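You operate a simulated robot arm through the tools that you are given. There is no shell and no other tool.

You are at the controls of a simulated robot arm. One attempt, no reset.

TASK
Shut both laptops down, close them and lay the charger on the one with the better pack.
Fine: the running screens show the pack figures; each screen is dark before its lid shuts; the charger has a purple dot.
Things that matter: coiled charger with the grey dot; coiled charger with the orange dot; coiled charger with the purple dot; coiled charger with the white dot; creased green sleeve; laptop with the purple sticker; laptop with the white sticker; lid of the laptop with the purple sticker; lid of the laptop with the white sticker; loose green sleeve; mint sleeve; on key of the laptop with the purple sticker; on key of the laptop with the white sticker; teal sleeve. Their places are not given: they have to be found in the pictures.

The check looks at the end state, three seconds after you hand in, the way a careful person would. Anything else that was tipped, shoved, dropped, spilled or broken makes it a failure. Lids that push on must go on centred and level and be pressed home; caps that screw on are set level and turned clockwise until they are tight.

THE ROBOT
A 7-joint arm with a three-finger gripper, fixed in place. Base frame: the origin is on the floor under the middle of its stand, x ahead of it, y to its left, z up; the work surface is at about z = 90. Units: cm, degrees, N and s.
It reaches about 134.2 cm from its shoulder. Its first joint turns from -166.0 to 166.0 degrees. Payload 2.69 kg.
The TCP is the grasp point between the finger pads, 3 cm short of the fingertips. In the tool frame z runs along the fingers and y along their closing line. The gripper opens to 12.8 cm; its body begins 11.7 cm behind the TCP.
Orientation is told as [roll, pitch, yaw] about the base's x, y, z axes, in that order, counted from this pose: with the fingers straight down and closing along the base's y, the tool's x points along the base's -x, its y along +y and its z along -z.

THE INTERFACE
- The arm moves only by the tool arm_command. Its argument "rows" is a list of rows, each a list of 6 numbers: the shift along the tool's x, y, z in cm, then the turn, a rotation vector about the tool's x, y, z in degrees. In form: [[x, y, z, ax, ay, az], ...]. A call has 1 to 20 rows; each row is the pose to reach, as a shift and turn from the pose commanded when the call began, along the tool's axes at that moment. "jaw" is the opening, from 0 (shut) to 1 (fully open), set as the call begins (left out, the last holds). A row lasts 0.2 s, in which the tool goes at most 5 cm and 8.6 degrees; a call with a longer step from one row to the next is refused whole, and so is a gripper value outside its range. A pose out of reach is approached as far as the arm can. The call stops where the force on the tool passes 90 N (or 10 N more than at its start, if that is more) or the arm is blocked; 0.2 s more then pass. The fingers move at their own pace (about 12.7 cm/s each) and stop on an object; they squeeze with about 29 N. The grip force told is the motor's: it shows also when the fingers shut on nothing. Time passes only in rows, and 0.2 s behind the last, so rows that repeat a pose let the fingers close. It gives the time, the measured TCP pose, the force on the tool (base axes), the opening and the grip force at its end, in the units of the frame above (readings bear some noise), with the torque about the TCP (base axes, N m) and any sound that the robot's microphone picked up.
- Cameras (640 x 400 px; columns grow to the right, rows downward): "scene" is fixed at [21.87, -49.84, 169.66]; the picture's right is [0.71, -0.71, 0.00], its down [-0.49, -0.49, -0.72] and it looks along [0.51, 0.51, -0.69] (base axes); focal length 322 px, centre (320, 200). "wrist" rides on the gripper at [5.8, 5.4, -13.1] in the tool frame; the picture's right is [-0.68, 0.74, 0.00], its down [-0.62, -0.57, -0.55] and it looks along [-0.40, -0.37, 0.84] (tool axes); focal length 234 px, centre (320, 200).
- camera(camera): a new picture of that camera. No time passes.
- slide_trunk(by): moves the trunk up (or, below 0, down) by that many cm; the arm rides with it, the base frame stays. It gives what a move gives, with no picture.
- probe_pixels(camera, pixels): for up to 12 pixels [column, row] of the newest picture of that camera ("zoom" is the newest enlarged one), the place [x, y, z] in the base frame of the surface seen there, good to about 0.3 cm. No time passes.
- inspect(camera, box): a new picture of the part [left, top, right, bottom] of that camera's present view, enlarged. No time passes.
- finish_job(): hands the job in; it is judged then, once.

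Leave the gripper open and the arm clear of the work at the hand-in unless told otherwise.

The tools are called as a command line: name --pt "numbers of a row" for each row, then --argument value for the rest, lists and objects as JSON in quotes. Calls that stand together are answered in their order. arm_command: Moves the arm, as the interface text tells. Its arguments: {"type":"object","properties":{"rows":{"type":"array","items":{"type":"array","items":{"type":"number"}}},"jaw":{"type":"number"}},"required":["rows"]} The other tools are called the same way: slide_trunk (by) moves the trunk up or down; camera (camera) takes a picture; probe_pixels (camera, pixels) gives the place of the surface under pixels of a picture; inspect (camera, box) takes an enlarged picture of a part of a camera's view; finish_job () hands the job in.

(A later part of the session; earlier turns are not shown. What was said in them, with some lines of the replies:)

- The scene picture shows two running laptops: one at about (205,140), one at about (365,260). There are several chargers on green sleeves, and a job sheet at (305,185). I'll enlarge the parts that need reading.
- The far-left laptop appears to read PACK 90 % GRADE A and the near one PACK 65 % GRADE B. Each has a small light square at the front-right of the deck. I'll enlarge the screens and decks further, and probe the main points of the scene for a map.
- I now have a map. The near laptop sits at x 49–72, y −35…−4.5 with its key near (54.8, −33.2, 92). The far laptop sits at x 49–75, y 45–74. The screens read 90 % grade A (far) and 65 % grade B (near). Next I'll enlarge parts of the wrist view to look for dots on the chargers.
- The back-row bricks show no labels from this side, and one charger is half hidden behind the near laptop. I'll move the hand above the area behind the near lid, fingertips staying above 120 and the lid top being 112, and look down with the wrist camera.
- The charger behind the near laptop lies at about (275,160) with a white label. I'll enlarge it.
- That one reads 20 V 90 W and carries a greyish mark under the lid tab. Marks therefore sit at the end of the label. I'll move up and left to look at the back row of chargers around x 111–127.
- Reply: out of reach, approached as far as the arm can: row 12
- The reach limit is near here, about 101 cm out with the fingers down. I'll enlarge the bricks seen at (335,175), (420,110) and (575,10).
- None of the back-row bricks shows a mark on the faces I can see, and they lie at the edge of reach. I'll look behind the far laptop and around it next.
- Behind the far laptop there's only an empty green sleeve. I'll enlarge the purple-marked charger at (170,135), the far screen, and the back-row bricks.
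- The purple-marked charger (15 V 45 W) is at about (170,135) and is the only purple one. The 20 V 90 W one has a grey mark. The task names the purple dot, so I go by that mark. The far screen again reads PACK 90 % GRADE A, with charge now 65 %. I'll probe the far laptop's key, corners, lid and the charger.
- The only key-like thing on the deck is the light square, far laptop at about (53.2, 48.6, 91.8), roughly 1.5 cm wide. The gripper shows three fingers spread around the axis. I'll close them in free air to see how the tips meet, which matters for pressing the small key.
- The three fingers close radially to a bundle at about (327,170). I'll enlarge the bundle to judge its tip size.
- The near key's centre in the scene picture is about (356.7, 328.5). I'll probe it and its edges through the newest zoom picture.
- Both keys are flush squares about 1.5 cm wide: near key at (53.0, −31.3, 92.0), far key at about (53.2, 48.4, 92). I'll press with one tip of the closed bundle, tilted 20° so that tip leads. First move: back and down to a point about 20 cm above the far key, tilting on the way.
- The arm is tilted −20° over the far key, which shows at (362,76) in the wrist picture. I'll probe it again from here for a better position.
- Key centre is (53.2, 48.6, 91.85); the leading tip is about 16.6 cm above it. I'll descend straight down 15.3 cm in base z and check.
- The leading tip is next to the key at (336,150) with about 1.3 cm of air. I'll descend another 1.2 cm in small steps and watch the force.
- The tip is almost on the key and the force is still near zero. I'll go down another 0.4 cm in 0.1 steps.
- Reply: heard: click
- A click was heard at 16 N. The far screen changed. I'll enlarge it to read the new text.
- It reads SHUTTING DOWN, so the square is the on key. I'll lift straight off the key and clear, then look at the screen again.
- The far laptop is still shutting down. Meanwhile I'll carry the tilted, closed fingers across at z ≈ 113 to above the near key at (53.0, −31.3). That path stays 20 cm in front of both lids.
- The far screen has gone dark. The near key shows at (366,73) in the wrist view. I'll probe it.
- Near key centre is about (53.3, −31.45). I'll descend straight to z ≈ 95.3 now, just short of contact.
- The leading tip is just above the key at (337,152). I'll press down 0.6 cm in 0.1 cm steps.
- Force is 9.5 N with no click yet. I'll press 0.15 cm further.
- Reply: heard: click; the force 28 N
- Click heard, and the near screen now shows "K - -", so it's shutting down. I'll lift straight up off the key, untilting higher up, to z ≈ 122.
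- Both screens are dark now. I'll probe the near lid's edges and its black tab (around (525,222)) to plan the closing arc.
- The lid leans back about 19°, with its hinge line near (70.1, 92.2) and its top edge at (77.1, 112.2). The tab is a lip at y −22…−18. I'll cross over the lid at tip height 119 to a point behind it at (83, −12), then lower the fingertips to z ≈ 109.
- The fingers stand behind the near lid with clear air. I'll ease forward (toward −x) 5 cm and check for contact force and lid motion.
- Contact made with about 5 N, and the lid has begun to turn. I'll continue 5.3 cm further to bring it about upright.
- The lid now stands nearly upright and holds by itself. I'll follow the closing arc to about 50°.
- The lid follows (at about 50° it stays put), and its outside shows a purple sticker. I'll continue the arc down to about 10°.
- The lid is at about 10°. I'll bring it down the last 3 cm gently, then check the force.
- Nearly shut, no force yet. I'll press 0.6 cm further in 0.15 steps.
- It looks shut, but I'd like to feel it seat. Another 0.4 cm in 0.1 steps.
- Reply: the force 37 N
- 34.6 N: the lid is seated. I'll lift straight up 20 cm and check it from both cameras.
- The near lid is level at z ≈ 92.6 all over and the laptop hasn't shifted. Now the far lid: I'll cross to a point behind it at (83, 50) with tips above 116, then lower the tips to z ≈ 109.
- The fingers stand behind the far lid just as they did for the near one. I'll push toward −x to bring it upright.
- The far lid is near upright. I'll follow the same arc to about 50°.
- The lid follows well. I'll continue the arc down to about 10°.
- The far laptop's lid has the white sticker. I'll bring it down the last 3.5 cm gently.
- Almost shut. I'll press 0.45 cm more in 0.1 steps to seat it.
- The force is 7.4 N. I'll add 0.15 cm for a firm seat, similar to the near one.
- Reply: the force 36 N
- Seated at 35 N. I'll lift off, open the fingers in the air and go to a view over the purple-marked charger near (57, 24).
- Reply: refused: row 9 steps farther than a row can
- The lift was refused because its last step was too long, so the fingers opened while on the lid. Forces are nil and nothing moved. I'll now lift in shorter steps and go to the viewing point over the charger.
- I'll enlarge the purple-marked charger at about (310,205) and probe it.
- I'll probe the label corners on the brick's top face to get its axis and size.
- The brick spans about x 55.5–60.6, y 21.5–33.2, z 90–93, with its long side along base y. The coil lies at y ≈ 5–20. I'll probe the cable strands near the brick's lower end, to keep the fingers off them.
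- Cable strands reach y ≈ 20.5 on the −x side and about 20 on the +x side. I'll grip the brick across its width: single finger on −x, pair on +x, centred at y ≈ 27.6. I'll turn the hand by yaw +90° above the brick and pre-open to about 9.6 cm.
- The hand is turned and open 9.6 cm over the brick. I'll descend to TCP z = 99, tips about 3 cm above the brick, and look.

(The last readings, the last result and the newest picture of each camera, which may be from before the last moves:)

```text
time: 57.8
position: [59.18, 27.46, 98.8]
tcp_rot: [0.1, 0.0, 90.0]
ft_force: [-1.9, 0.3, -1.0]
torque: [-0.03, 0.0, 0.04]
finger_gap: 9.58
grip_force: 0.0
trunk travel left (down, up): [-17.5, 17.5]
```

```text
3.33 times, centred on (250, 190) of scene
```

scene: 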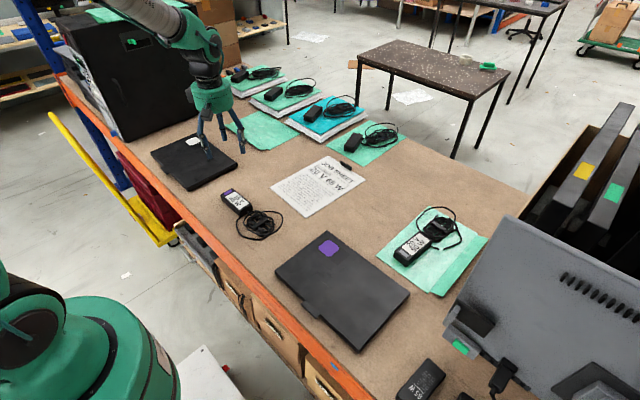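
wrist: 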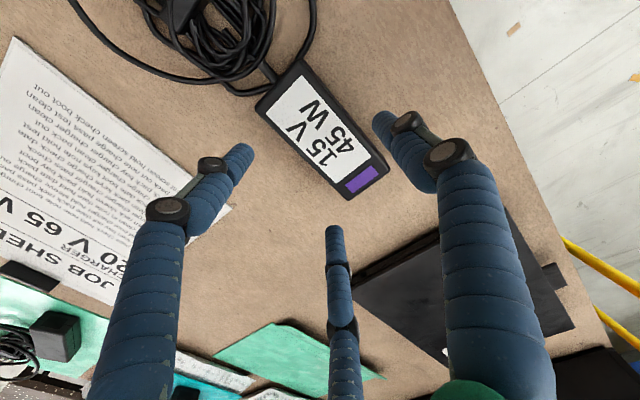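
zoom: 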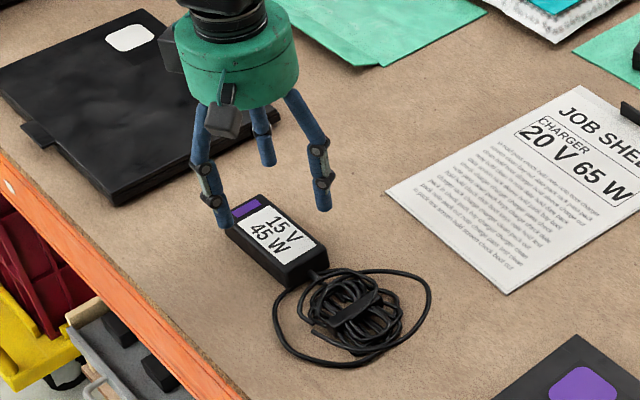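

I'll probe the three fingertips in the wrist picture: (243,152), (380,120) and (333,232).

probe_pixels --camera "wrist" --pixels '[[243, 150], [240, 160], [379, 118], [390, 125], [333, 230], [334, 240], [333, 260], [225, 180]]'

inspect --camera "wrist" --box '[200, 60, 420, 280]'

```text
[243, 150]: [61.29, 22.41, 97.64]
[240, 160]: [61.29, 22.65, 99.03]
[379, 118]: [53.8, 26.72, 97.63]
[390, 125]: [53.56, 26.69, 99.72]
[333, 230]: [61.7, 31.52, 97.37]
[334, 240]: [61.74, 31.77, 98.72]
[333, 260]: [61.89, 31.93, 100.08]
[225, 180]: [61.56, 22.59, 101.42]
```

```text
1.82 times, centred on (310, 170) of wrist
```

zoom: 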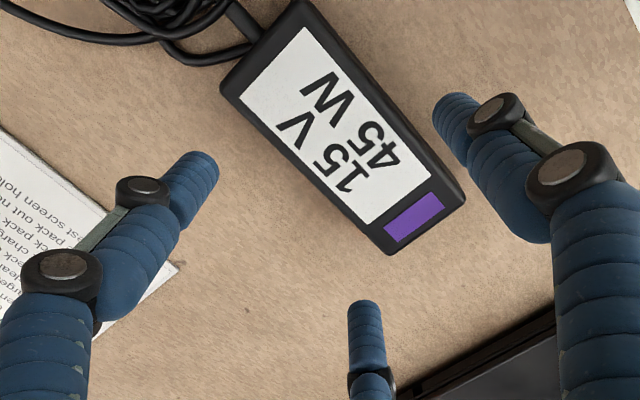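

Tip centres are at about (62.1, 22.5), (53.7, 27.5) and (62.2, 32.3). The brick's faces at x 55.5 and 60.5 fit between them with 0.7–1 cm to spare, and the cable strands are clear. I'll descend 5.1 cm to TCP z ≈ 93.7.

arm_command --pt "0 0 1.5 0 0 0" --pt "0 0 3 0 0 0" --pt "0 0 4 0 0 0" --pt "0 0 4.7 0 0 0" --pt "0 0 5.1 0 0 0"

inspect --camera "wrist" --box '[200, 60, 420, 280]'

inspect --camera "scene" --box '[200, 150, 300, 250]'

```text
time: 59.0
position: [59.06, 27.59, 93.76]
tcp_rot: [0.0, 0.0, 90.0]
ft_force: [0.4, -0.4, -0.4]
torque: [0.0, 0.04, 0.0]
finger_gap: 9.6
grip_force: 0.1
trunk travel left (down, up): [-17.5, 17.5]
```

```text
1.82 times, centred on (310, 170) of wrist
```

zoom: 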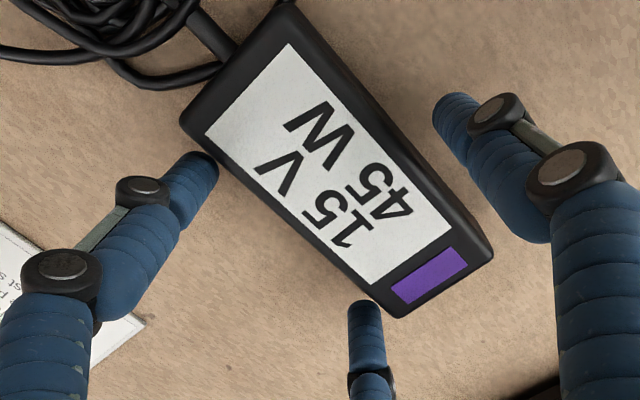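

```text
4.00 times, centred on (250, 200) of scene
```

zoom: 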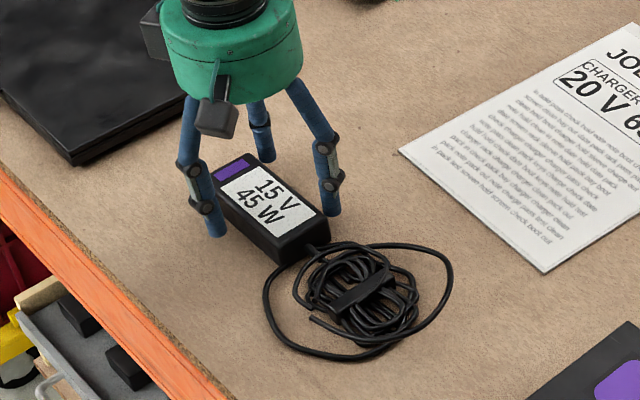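

The brick lies between the three fingers with the cable clear. I'll close the fingers and hold the pose while they grip.

arm_command --pt "0 0 0 0 0 0" --pt "0 0 0 0 0 0" --pt "0 0 0 0 0 0" --pt "0 0 0 0 0 0" --pt "0 0 0 0 0 0" --jaw 0

inspect --camera "wrist" --box '[200, 60, 420, 280]'

inspect --camera "scene" --box '[200, 150, 300, 250]'

```text
time: 60.2
position: [59.08, 27.51, 93.93]
tcp_rot: [0.0, 0.0, 89.9]
ft_force: [-0.2, 0.7, 1.3]
torque: [0.02, 0.09, -0.12]
finger_gap: 7.36
grip_force: 29.2
trunk travel left (down, up): [-17.5, 17.5]
```

```text
1.82 times, centred on (310, 170) of wrist
```

zoom: 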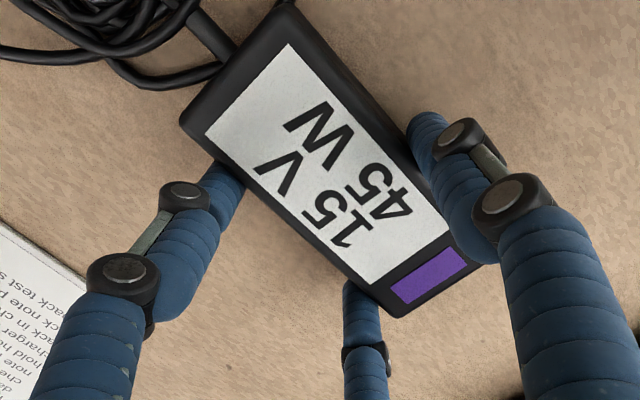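

```text
4.00 times, centred on (250, 200) of scene
```

zoom: 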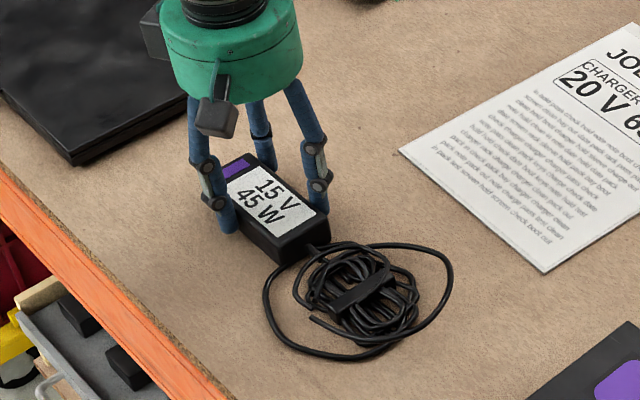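

Gap is 7.36 cm as expected and grip is 29 N. I'll lift 2 cm slowly and check that the brick and coil come together.

arm_command --pt "0 0 -0.3 0 0 0" --pt "0 0 -0.7 0 0 0" --pt "0 0 -1.2 0 0 0" --pt "0 0 -1.6 0 0 0" --pt "0 0 -2 0 0 0" --pt "0 0 -2 0 0 0"

inspect --camera "scene" --box '[200, 150, 300, 250]'

camera --camera "wrist"

```text
time: 61.6
position: [59.15, 27.42, 95.97]
tcp_rot: [0.0, 0.0, 90.0]
ft_force: [0.2, 0.8, -4.1]
torque: [0.23, -0.04, -0.02]
finger_gap: 7.32
grip_force: 28.7
trunk travel left (down, up): [-17.5, 17.5]
```

```text
4.00 times, centred on (250, 200) of scene
```

zoom: 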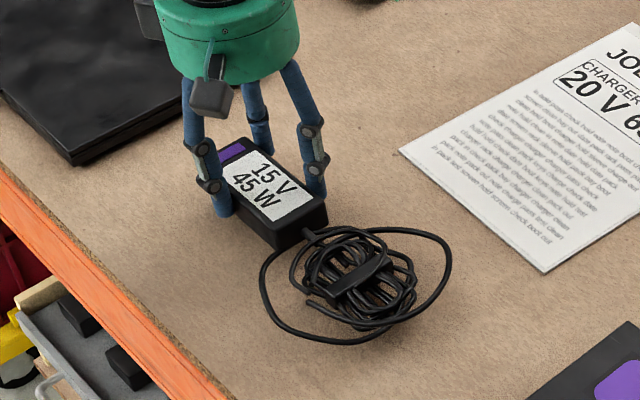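

```text
taken
```

wrist: 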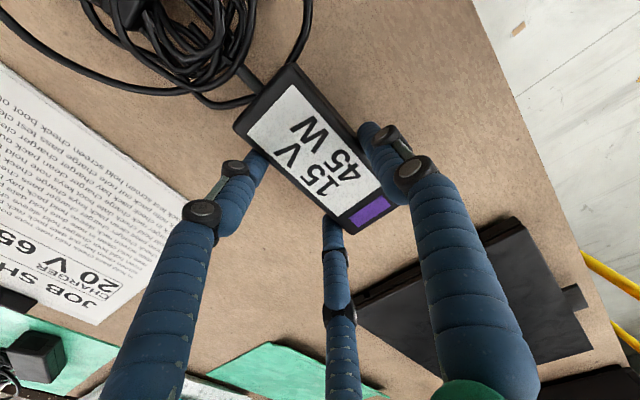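

The whole charger (about 4 N) lifts as one piece, level. Before carrying it over I'll check the cabinet at the left and the closed lid's outline.

camera --camera "scene"

probe_pixels --camera "scene" --pixels '[[152, 154], [192, 189], [237, 160], [200, 138], [124, 140], [218, 106], [120, 80], [190, 60], [150, 110], [165, 172], [178, 158], [215, 165]]'

inspect --camera "scene" --box '[110, 100, 260, 200]'

```text
taken
```

scene: 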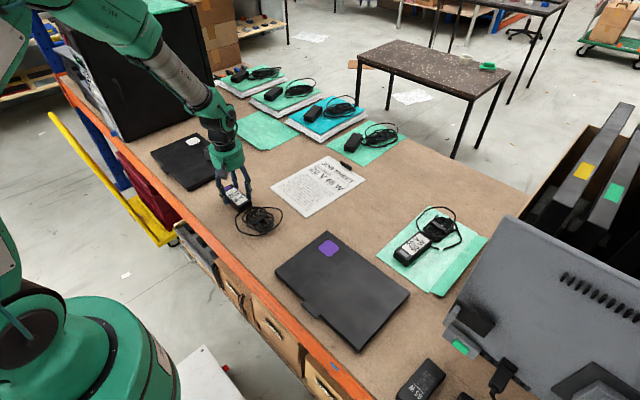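

```text
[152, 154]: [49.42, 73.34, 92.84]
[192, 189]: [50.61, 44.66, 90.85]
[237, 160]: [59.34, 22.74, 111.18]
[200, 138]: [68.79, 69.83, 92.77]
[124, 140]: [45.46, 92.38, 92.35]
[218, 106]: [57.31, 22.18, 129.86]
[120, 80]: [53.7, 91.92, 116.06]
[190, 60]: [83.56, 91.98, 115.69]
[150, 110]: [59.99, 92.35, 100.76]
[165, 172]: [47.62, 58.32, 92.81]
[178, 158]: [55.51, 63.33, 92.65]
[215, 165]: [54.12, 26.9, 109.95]
```

```text
4.00 times, centred on (185, 150) of scene
```

zoom: 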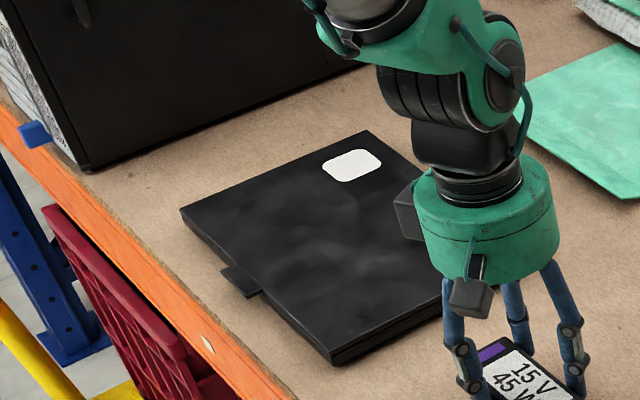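

The cabinet face is at y = 92, so the hand at y ≈ 68.5 keeps clear. The lid lies at z ≈ 92.75. I'll lift 10 cm, then carry the charger +41 in y and +1.6 in x, without turning it, to sit centred over the far lid.

arm_command --pt "0 0 -2 0 0 0" --pt "0 0 -5 0 0 0" --pt "0 0 -8 0 0 0" --pt "-1.5 0 -10 0 0 0" --pt "-4.5 -0.1 -10 0 0 0" --pt "-8 -0.3 -10 0 0 0" --pt "-11.5 -0.4 -10 0 0 0" --pt "-15 -0.6 -10 0 0 0" --pt "-18.5 -0.7 -10 0 0 0" --pt "-22 -0.9 -10 0 0 0" --pt "-25.5 -1 -10 0 0 0" --pt "-29 -1.1 -10 0 0 0" --pt "-32.5 -1.3 -10 0 0 0" --pt "-36 -1.4 -10 0 0 0" --pt "-39 -1.5 -10 0 0 0" --pt "-40.5 -1.6 -10 0 0 0" --pt "-41 -1.6 -10 0 0 0" --pt "-41 -1.6 -10 0 0 0"

camera --camera "scene"

camera --camera "wrist"

inspect --camera "scene" --box '[120, 80, 270, 200]'

```text
time: 65.4
position: [60.73, 68.61, 105.79]
tcp_rot: [0.0, 0.0, 90.0]
ft_force: [-0.6, -0.6, -3.6]
torque: [0.17, -0.06, 0.02]
finger_gap: 7.33
grip_force: 28.8
trunk travel left (down, up): [-17.5, 17.5]
```

```text
taken
```

scene: 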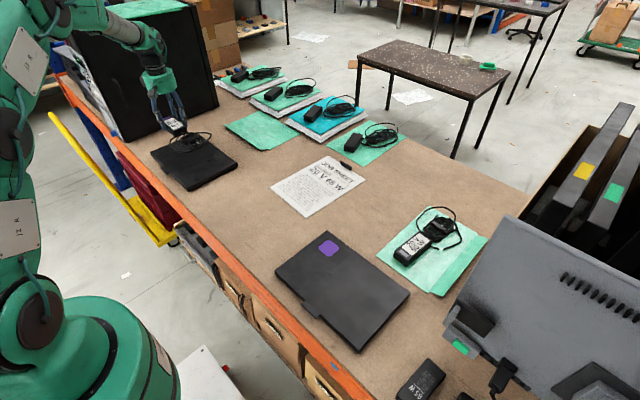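

```text
taken
```

wrist: 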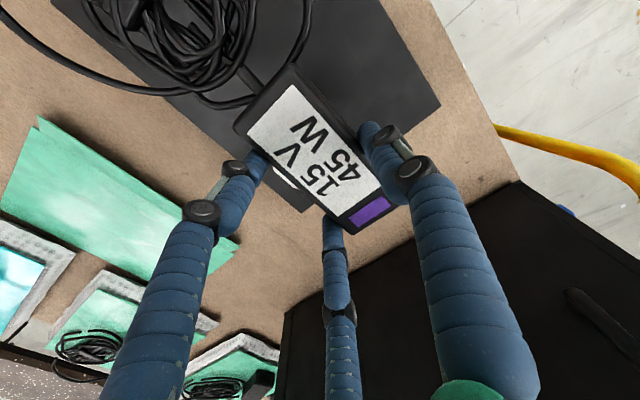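

```text
3.33 times, centred on (195, 140) of scene
```

zoom: 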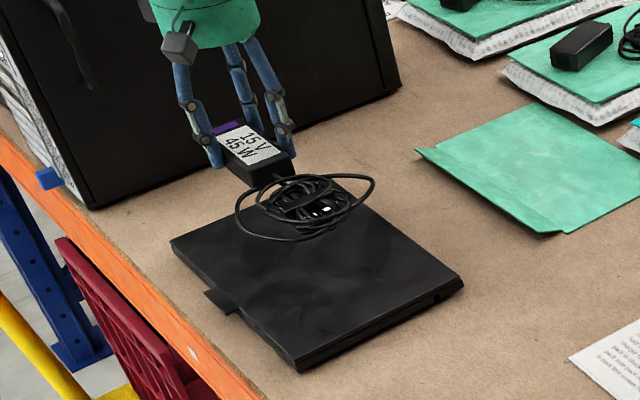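

The charger hangs level over the closed far lid. I'll lower 8.8 cm to just above contact.

arm_command --pt "0 0 2.5 0 0 0" --pt "0 0 5 0 0 0" --pt "0 0 7 0 0 0" --pt "0 0 8.2 0 0 0" --pt "0 0 8.8 0 0 0" --pt "0 0 8.8 0 0 0"

inspect --camera "scene" --box '[120, 80, 270, 200]'

camera --camera "wrist"

```text
time: 66.8
position: [60.68, 68.55, 96.87]
tcp_rot: [0.0, 0.0, 90.0]
ft_force: [0.3, 0.1, -4.3]
torque: [0.22, -0.05, 0.01]
finger_gap: 7.32
grip_force: 29.2
trunk travel left (down, up): [-17.5, 17.5]
```

```text
3.33 times, centred on (195, 140) of scene
```

zoom: 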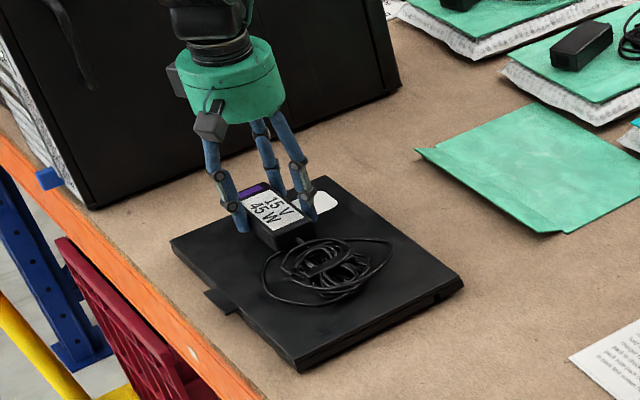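

```text
taken
```

wrist: 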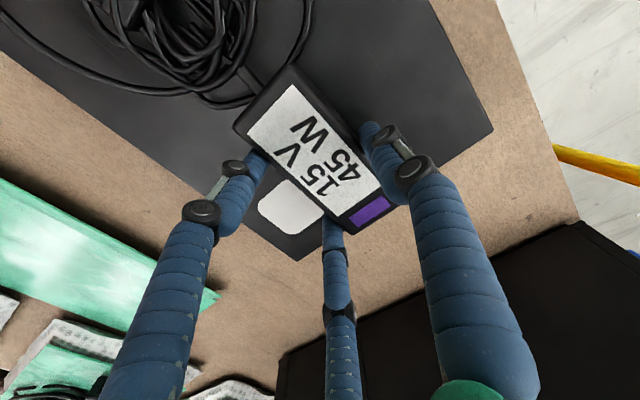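

Nearly touching. I'll probe the brick's purple end, the coil's outer loops and the lid edges to check the centring.

inspect --camera "scene" --box '[120, 80, 270, 200]'

probe_pixels --camera "zoom" --pixels '[[245, 192], [252, 186], [265, 280], [300, 302], [330, 297], [362, 275], [393, 250], [365, 240], [180, 245], [300, 355], [460, 272], [320, 185]]'

probe_pixels --camera "wrist" --pixels '[[346, 222], [380, 200], [370, 210], [300, 262], [325, 240], [490, 130], [300, 240]]'

```text
3.33 times, centred on (195, 140) of scene
```

zoom: 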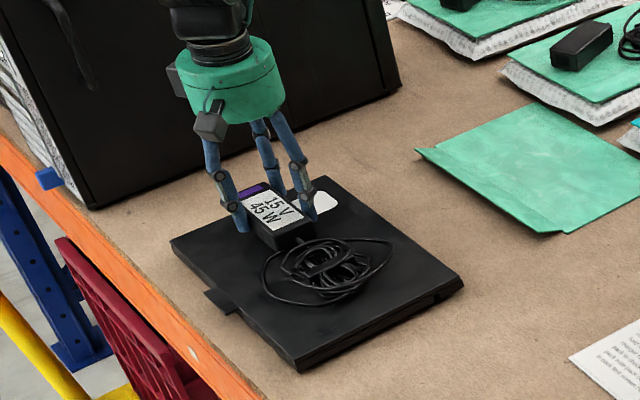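

```text
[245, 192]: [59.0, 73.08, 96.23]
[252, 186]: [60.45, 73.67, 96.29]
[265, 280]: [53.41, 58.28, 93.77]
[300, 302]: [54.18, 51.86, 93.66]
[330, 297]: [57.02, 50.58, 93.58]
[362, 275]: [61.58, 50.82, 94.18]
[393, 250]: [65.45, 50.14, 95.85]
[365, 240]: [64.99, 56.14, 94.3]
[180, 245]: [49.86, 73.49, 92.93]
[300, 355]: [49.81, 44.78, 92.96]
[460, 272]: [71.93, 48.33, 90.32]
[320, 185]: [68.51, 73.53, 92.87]
```

```text
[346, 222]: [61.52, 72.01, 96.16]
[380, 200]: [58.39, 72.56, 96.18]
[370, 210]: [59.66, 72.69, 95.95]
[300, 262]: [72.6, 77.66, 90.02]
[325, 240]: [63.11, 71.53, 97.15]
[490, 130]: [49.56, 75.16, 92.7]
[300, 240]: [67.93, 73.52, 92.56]
```

The charger spans y ≈ 49.5–74.1 and the lid y ≈ 45–75, so I'll shift 2 cm toward −y for a better margin. Then I'll lower in small steps to contact.

arm_command --pt "0.5 0 0 0 0 0" --pt "1.2 0 0 0 0 0" --pt "1.8 0 0 0 0 0" --pt "2 0 0 0 0 0" --pt "2 0 0.15 0 0 0" --pt "2 0 0.3 0 0 0" --pt "2 0 0.4 0 0 0"

inspect --camera "scene" --box '[145, 100, 255, 200]'

```text
time: 68.4
position: [60.72, 66.5, 96.57]
tcp_rot: [0.0, 0.0, 90.0]
ft_force: [1.0, 0.7, -2.4]
torque: [0.14, -0.08, 0.01]
finger_gap: 7.33
grip_force: 28.7
trunk travel left (down, up): [-17.5, 17.5]
```

```text
4.00 times, centred on (200, 150) of scene
```

zoom: 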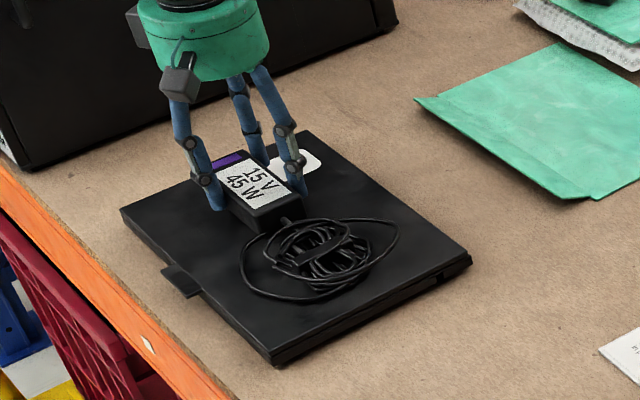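

The supported load shows in the force (−4.3 to −2.4 N), so contact has begun. I'll lower 0.15 cm more in small steps.

arm_command --pt "0 0 0.05 0 0 0" --pt "0 0 0.1 0 0 0" --pt "0 0 0.15 0 0 0"

```text
time: 69.2
position: [60.76, 66.6, 96.44]
tcp_rot: [0.0, 0.0, 90.0]
ft_force: [-2.1, -0.6, 4.9]
torque: [-1.38, 0.38, -0.38]
finger_gap: 7.32
grip_force: 29.1
trunk travel left (down, up): [-17.5, 17.5]
```

The charger now rests on the lid (+4.9 N). I'll ease up a hair and open the fingers a little first.

arm_command --pt "0 0 -0.06 0 0 0" --pt "0 0 -0.06 0 0 0"

arm_command --pt "0 0 0 0 0 0" --pt "0 0 0 0 0 0" --pt "0 0 0 0 0 0" --jaw 0.64

inspect --camera "scene" --box '[145, 100, 255, 200]'

camera --camera "wrist"

```text
time: 69.8
position: [60.75, 66.62, 96.31]
tcp_rot: [0.0, 0.0, 90.0]
ft_force: [-1.0, -0.5, -0.2]
torque: [-0.42, 0.17, -0.2]
finger_gap: 7.29
grip_force: 29.2
trunk travel left (down, up): [-17.5, 17.5]
```

```text
time: 70.6
position: [60.67, 66.48, 96.55]
tcp_rot: [0.0, 0.0, 90.0]
ft_force: [0.1, -0.5, 0.1]
torque: [0.01, -0.01, 0.01]
finger_gap: 8.18
grip_force: 0.2
trunk travel left (down, up): [-17.5, 17.5]
```

```text
4.00 times, centred on (200, 150) of scene
```

zoom: 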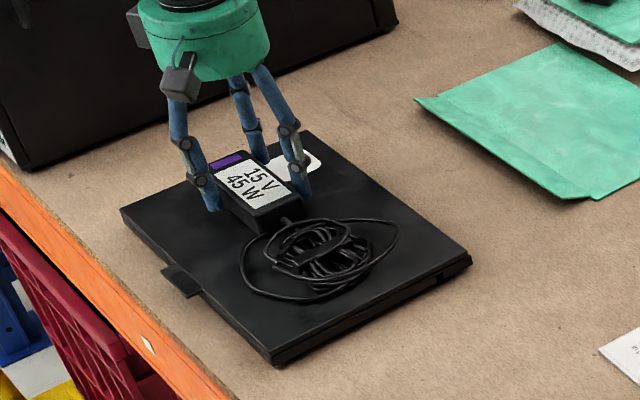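

```text
taken
```

wrist: 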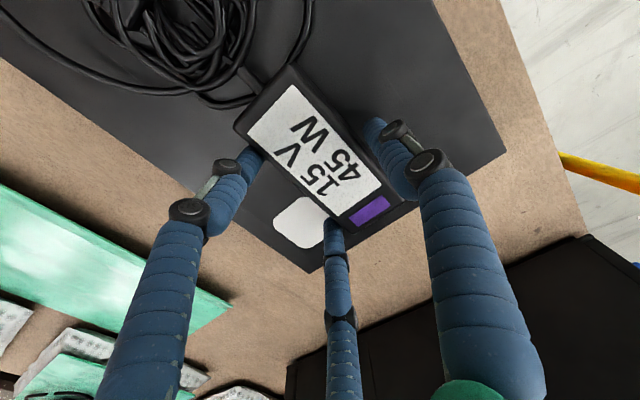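

Released: the charger stays put and forces are zero. I'll open to 9.6 cm, holding the pose, and then lift.

arm_command --pt "0 0 0 0 0 0" --pt "0 0 0 0 0 0" --jaw 0.78

camera --camera "wrist"

```text
time: 71.2
position: [60.86, 66.58, 96.53]
tcp_rot: [0.0, 0.0, 90.0]
ft_force: [0.3, -0.3, 0.1]
torque: [0.01, -0.01, 0.02]
finger_gap: 9.99
grip_force: 0.0
trunk travel left (down, up): [-17.5, 17.5]
```

```text
taken
```

wrist: 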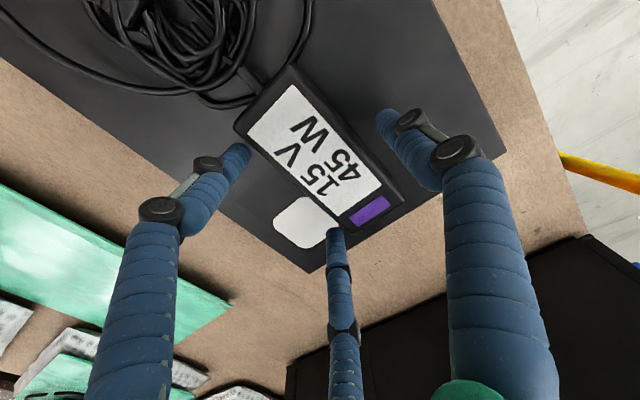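

The fingers are clear of the brick on all sides. I'll lift straight up 28 cm.

arm_command --pt "0 0 -1 0 0 0" --pt "0 0 -3 0 0 0" --pt "0 0 -6.5 0 0 0" --pt "0 0 -10.5 0 0 0" --pt "0 0 -15 0 0 0" --pt "0 0 -19.5 0 0 0" --pt "0 0 -24 0 0 0" --pt "0 0 -28 0 0 0"

camera --camera "scene"

inspect --camera "scene" --box '[145, 100, 255, 200]'

```text
time: 73.0
position: [60.65, 66.23, 124.4]
tcp_rot: [0.0, 0.0, 89.9]
ft_force: [-0.1, -0.2, 0.0]
torque: [0.0, -0.01, -0.04]
finger_gap: 9.99
grip_force: 0.0
trunk travel left (down, up): [-17.5, 17.5]
```

```text
taken
```

scene: 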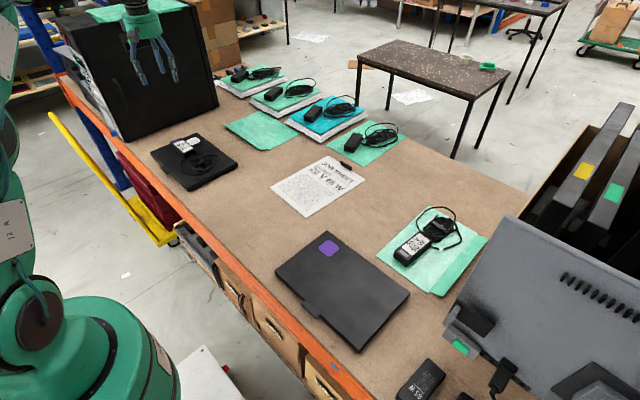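

```text
4.00 times, centred on (200, 150) of scene
```

zoom: 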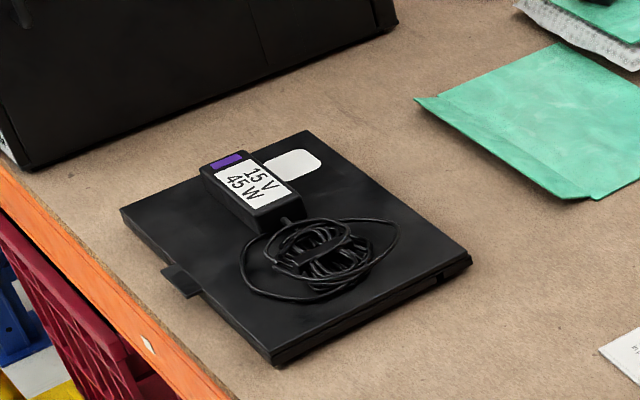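

The purple-dot charger rests flat on the closed laptop with the 90 % grade-A pack. I'll take the arm up and back to a clear pose with the gripper fully open, then do a last check of both lids.

arm_command --pt "2 0.3 -2 0 0 8" --pt "5 0.6 -4 0 0 16" --pt "9 1 -6 0 0 24" --pt "13 1.3 -8 0 0 32" --pt "17 1.6 -10 0 0 40" --pt "21 2 -11 0 0 48" --pt "25 2.3 -12 0 0 56" --pt "29 2.6 -12 0 0 64" --pt "33.5 3 -12 0 0 72" --pt "38 3.3 -12 0 0 80" --pt "42 3.6 -12 0 0 88" --pt "46.5 4 -12 0 0 90" --pt "51 4 -12 0 0 90" --pt "55 4 -12 0 0 90" --jaw 1

camera --camera "scene"

camera --camera "wrist"

inspect --camera "scene" --box '[265, 225, 415, 360]'

inspect --camera "scene" --box '[145, 120, 245, 200]'

```text
time: 76.0
position: [56.77, 11.33, 136.53]
tcp_rot: [0.0, 0.0, 0.0]
ft_force: [-0.3, 0.1, -0.5]
torque: [0.01, 0.01, -0.02]
finger_gap: 12.82
grip_force: 0.1
trunk travel left (down, up): [-17.5, 17.5]
```

```text
taken
```

scene: 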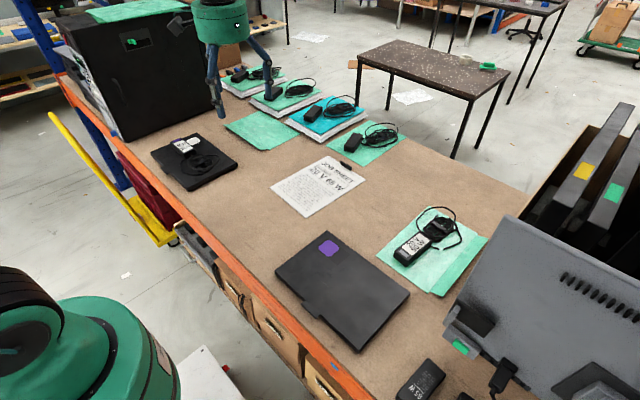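

```text
taken
```

wrist: 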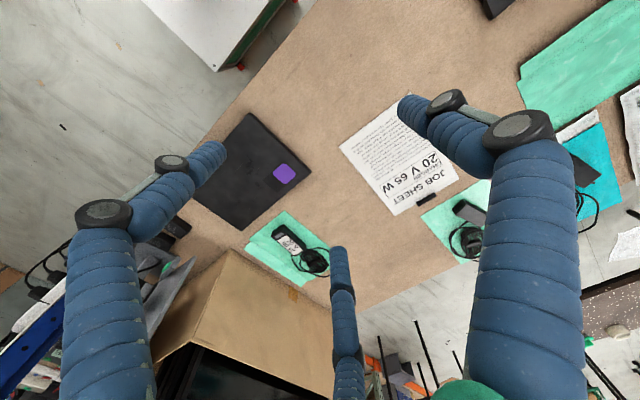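

```text
2.96 times, centred on (340, 292) of scene
```

zoom: 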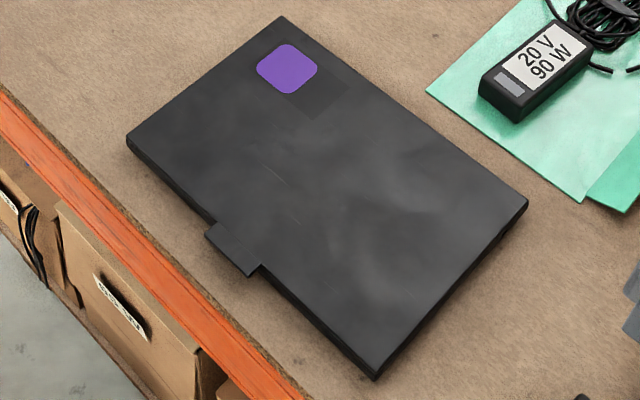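

```text
5.00 times, centred on (195, 160) of scene
```

zoom: 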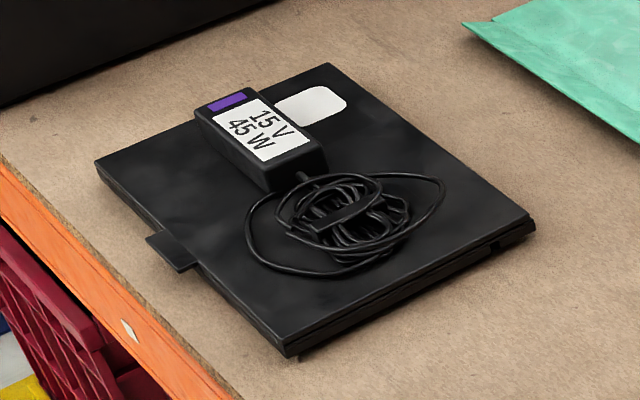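

Both laptops are shut and the charger lies wholly on the far lid. One last check on lid levels by probing both.

probe_pixels --camera "scene" --pixels '[[160, 155], [190, 183], [232, 163], [200, 138], [215, 170], [175, 165], [285, 275], [350, 340], [400, 292], [330, 240], [340, 290], [370, 310]]'

```text
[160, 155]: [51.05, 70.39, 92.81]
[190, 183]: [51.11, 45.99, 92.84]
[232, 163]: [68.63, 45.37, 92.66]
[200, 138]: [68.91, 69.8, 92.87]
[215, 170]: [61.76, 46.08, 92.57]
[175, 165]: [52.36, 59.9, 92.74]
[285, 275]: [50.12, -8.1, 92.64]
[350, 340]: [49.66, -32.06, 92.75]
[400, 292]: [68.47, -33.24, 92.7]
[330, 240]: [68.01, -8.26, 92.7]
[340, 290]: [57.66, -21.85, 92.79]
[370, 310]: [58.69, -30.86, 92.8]
```

Both lids are flat at z ≈ 92.7 from front to back. The charger is in place, the gripper is open and the arm is clear. Handing in.

finish_job

```text
The job is handed in.
```

Both laptops are shut down and closed, and the purple-dot charger is lying on the one with the better pack. I've handed the job in, but no verdict came back.

- **Packs:** the laptop with the white sticker showed pack 90 %, grade A. The one with the purple sticker showed 65 %, grade B. The charger went on the white-sticker laptop.
- **Shutdown and lids:** each on key clicked and both screens were dark before I moved either lid. I pressed both lids home with about 35 N, and they measure flat.
- **Charger:** it rests entirely on the lid. The arm is clear and the gripper open. I saw nothing else disturbed.

**Charger rating:** the purple-dot charger is labelled 15 V 45 W, but the job sheet on the bench asks for 20 V 65 W. I went by the purple dot, as you specified. I never found the orange or white dots. The chargers in the back row show no marks on the sides I could see.
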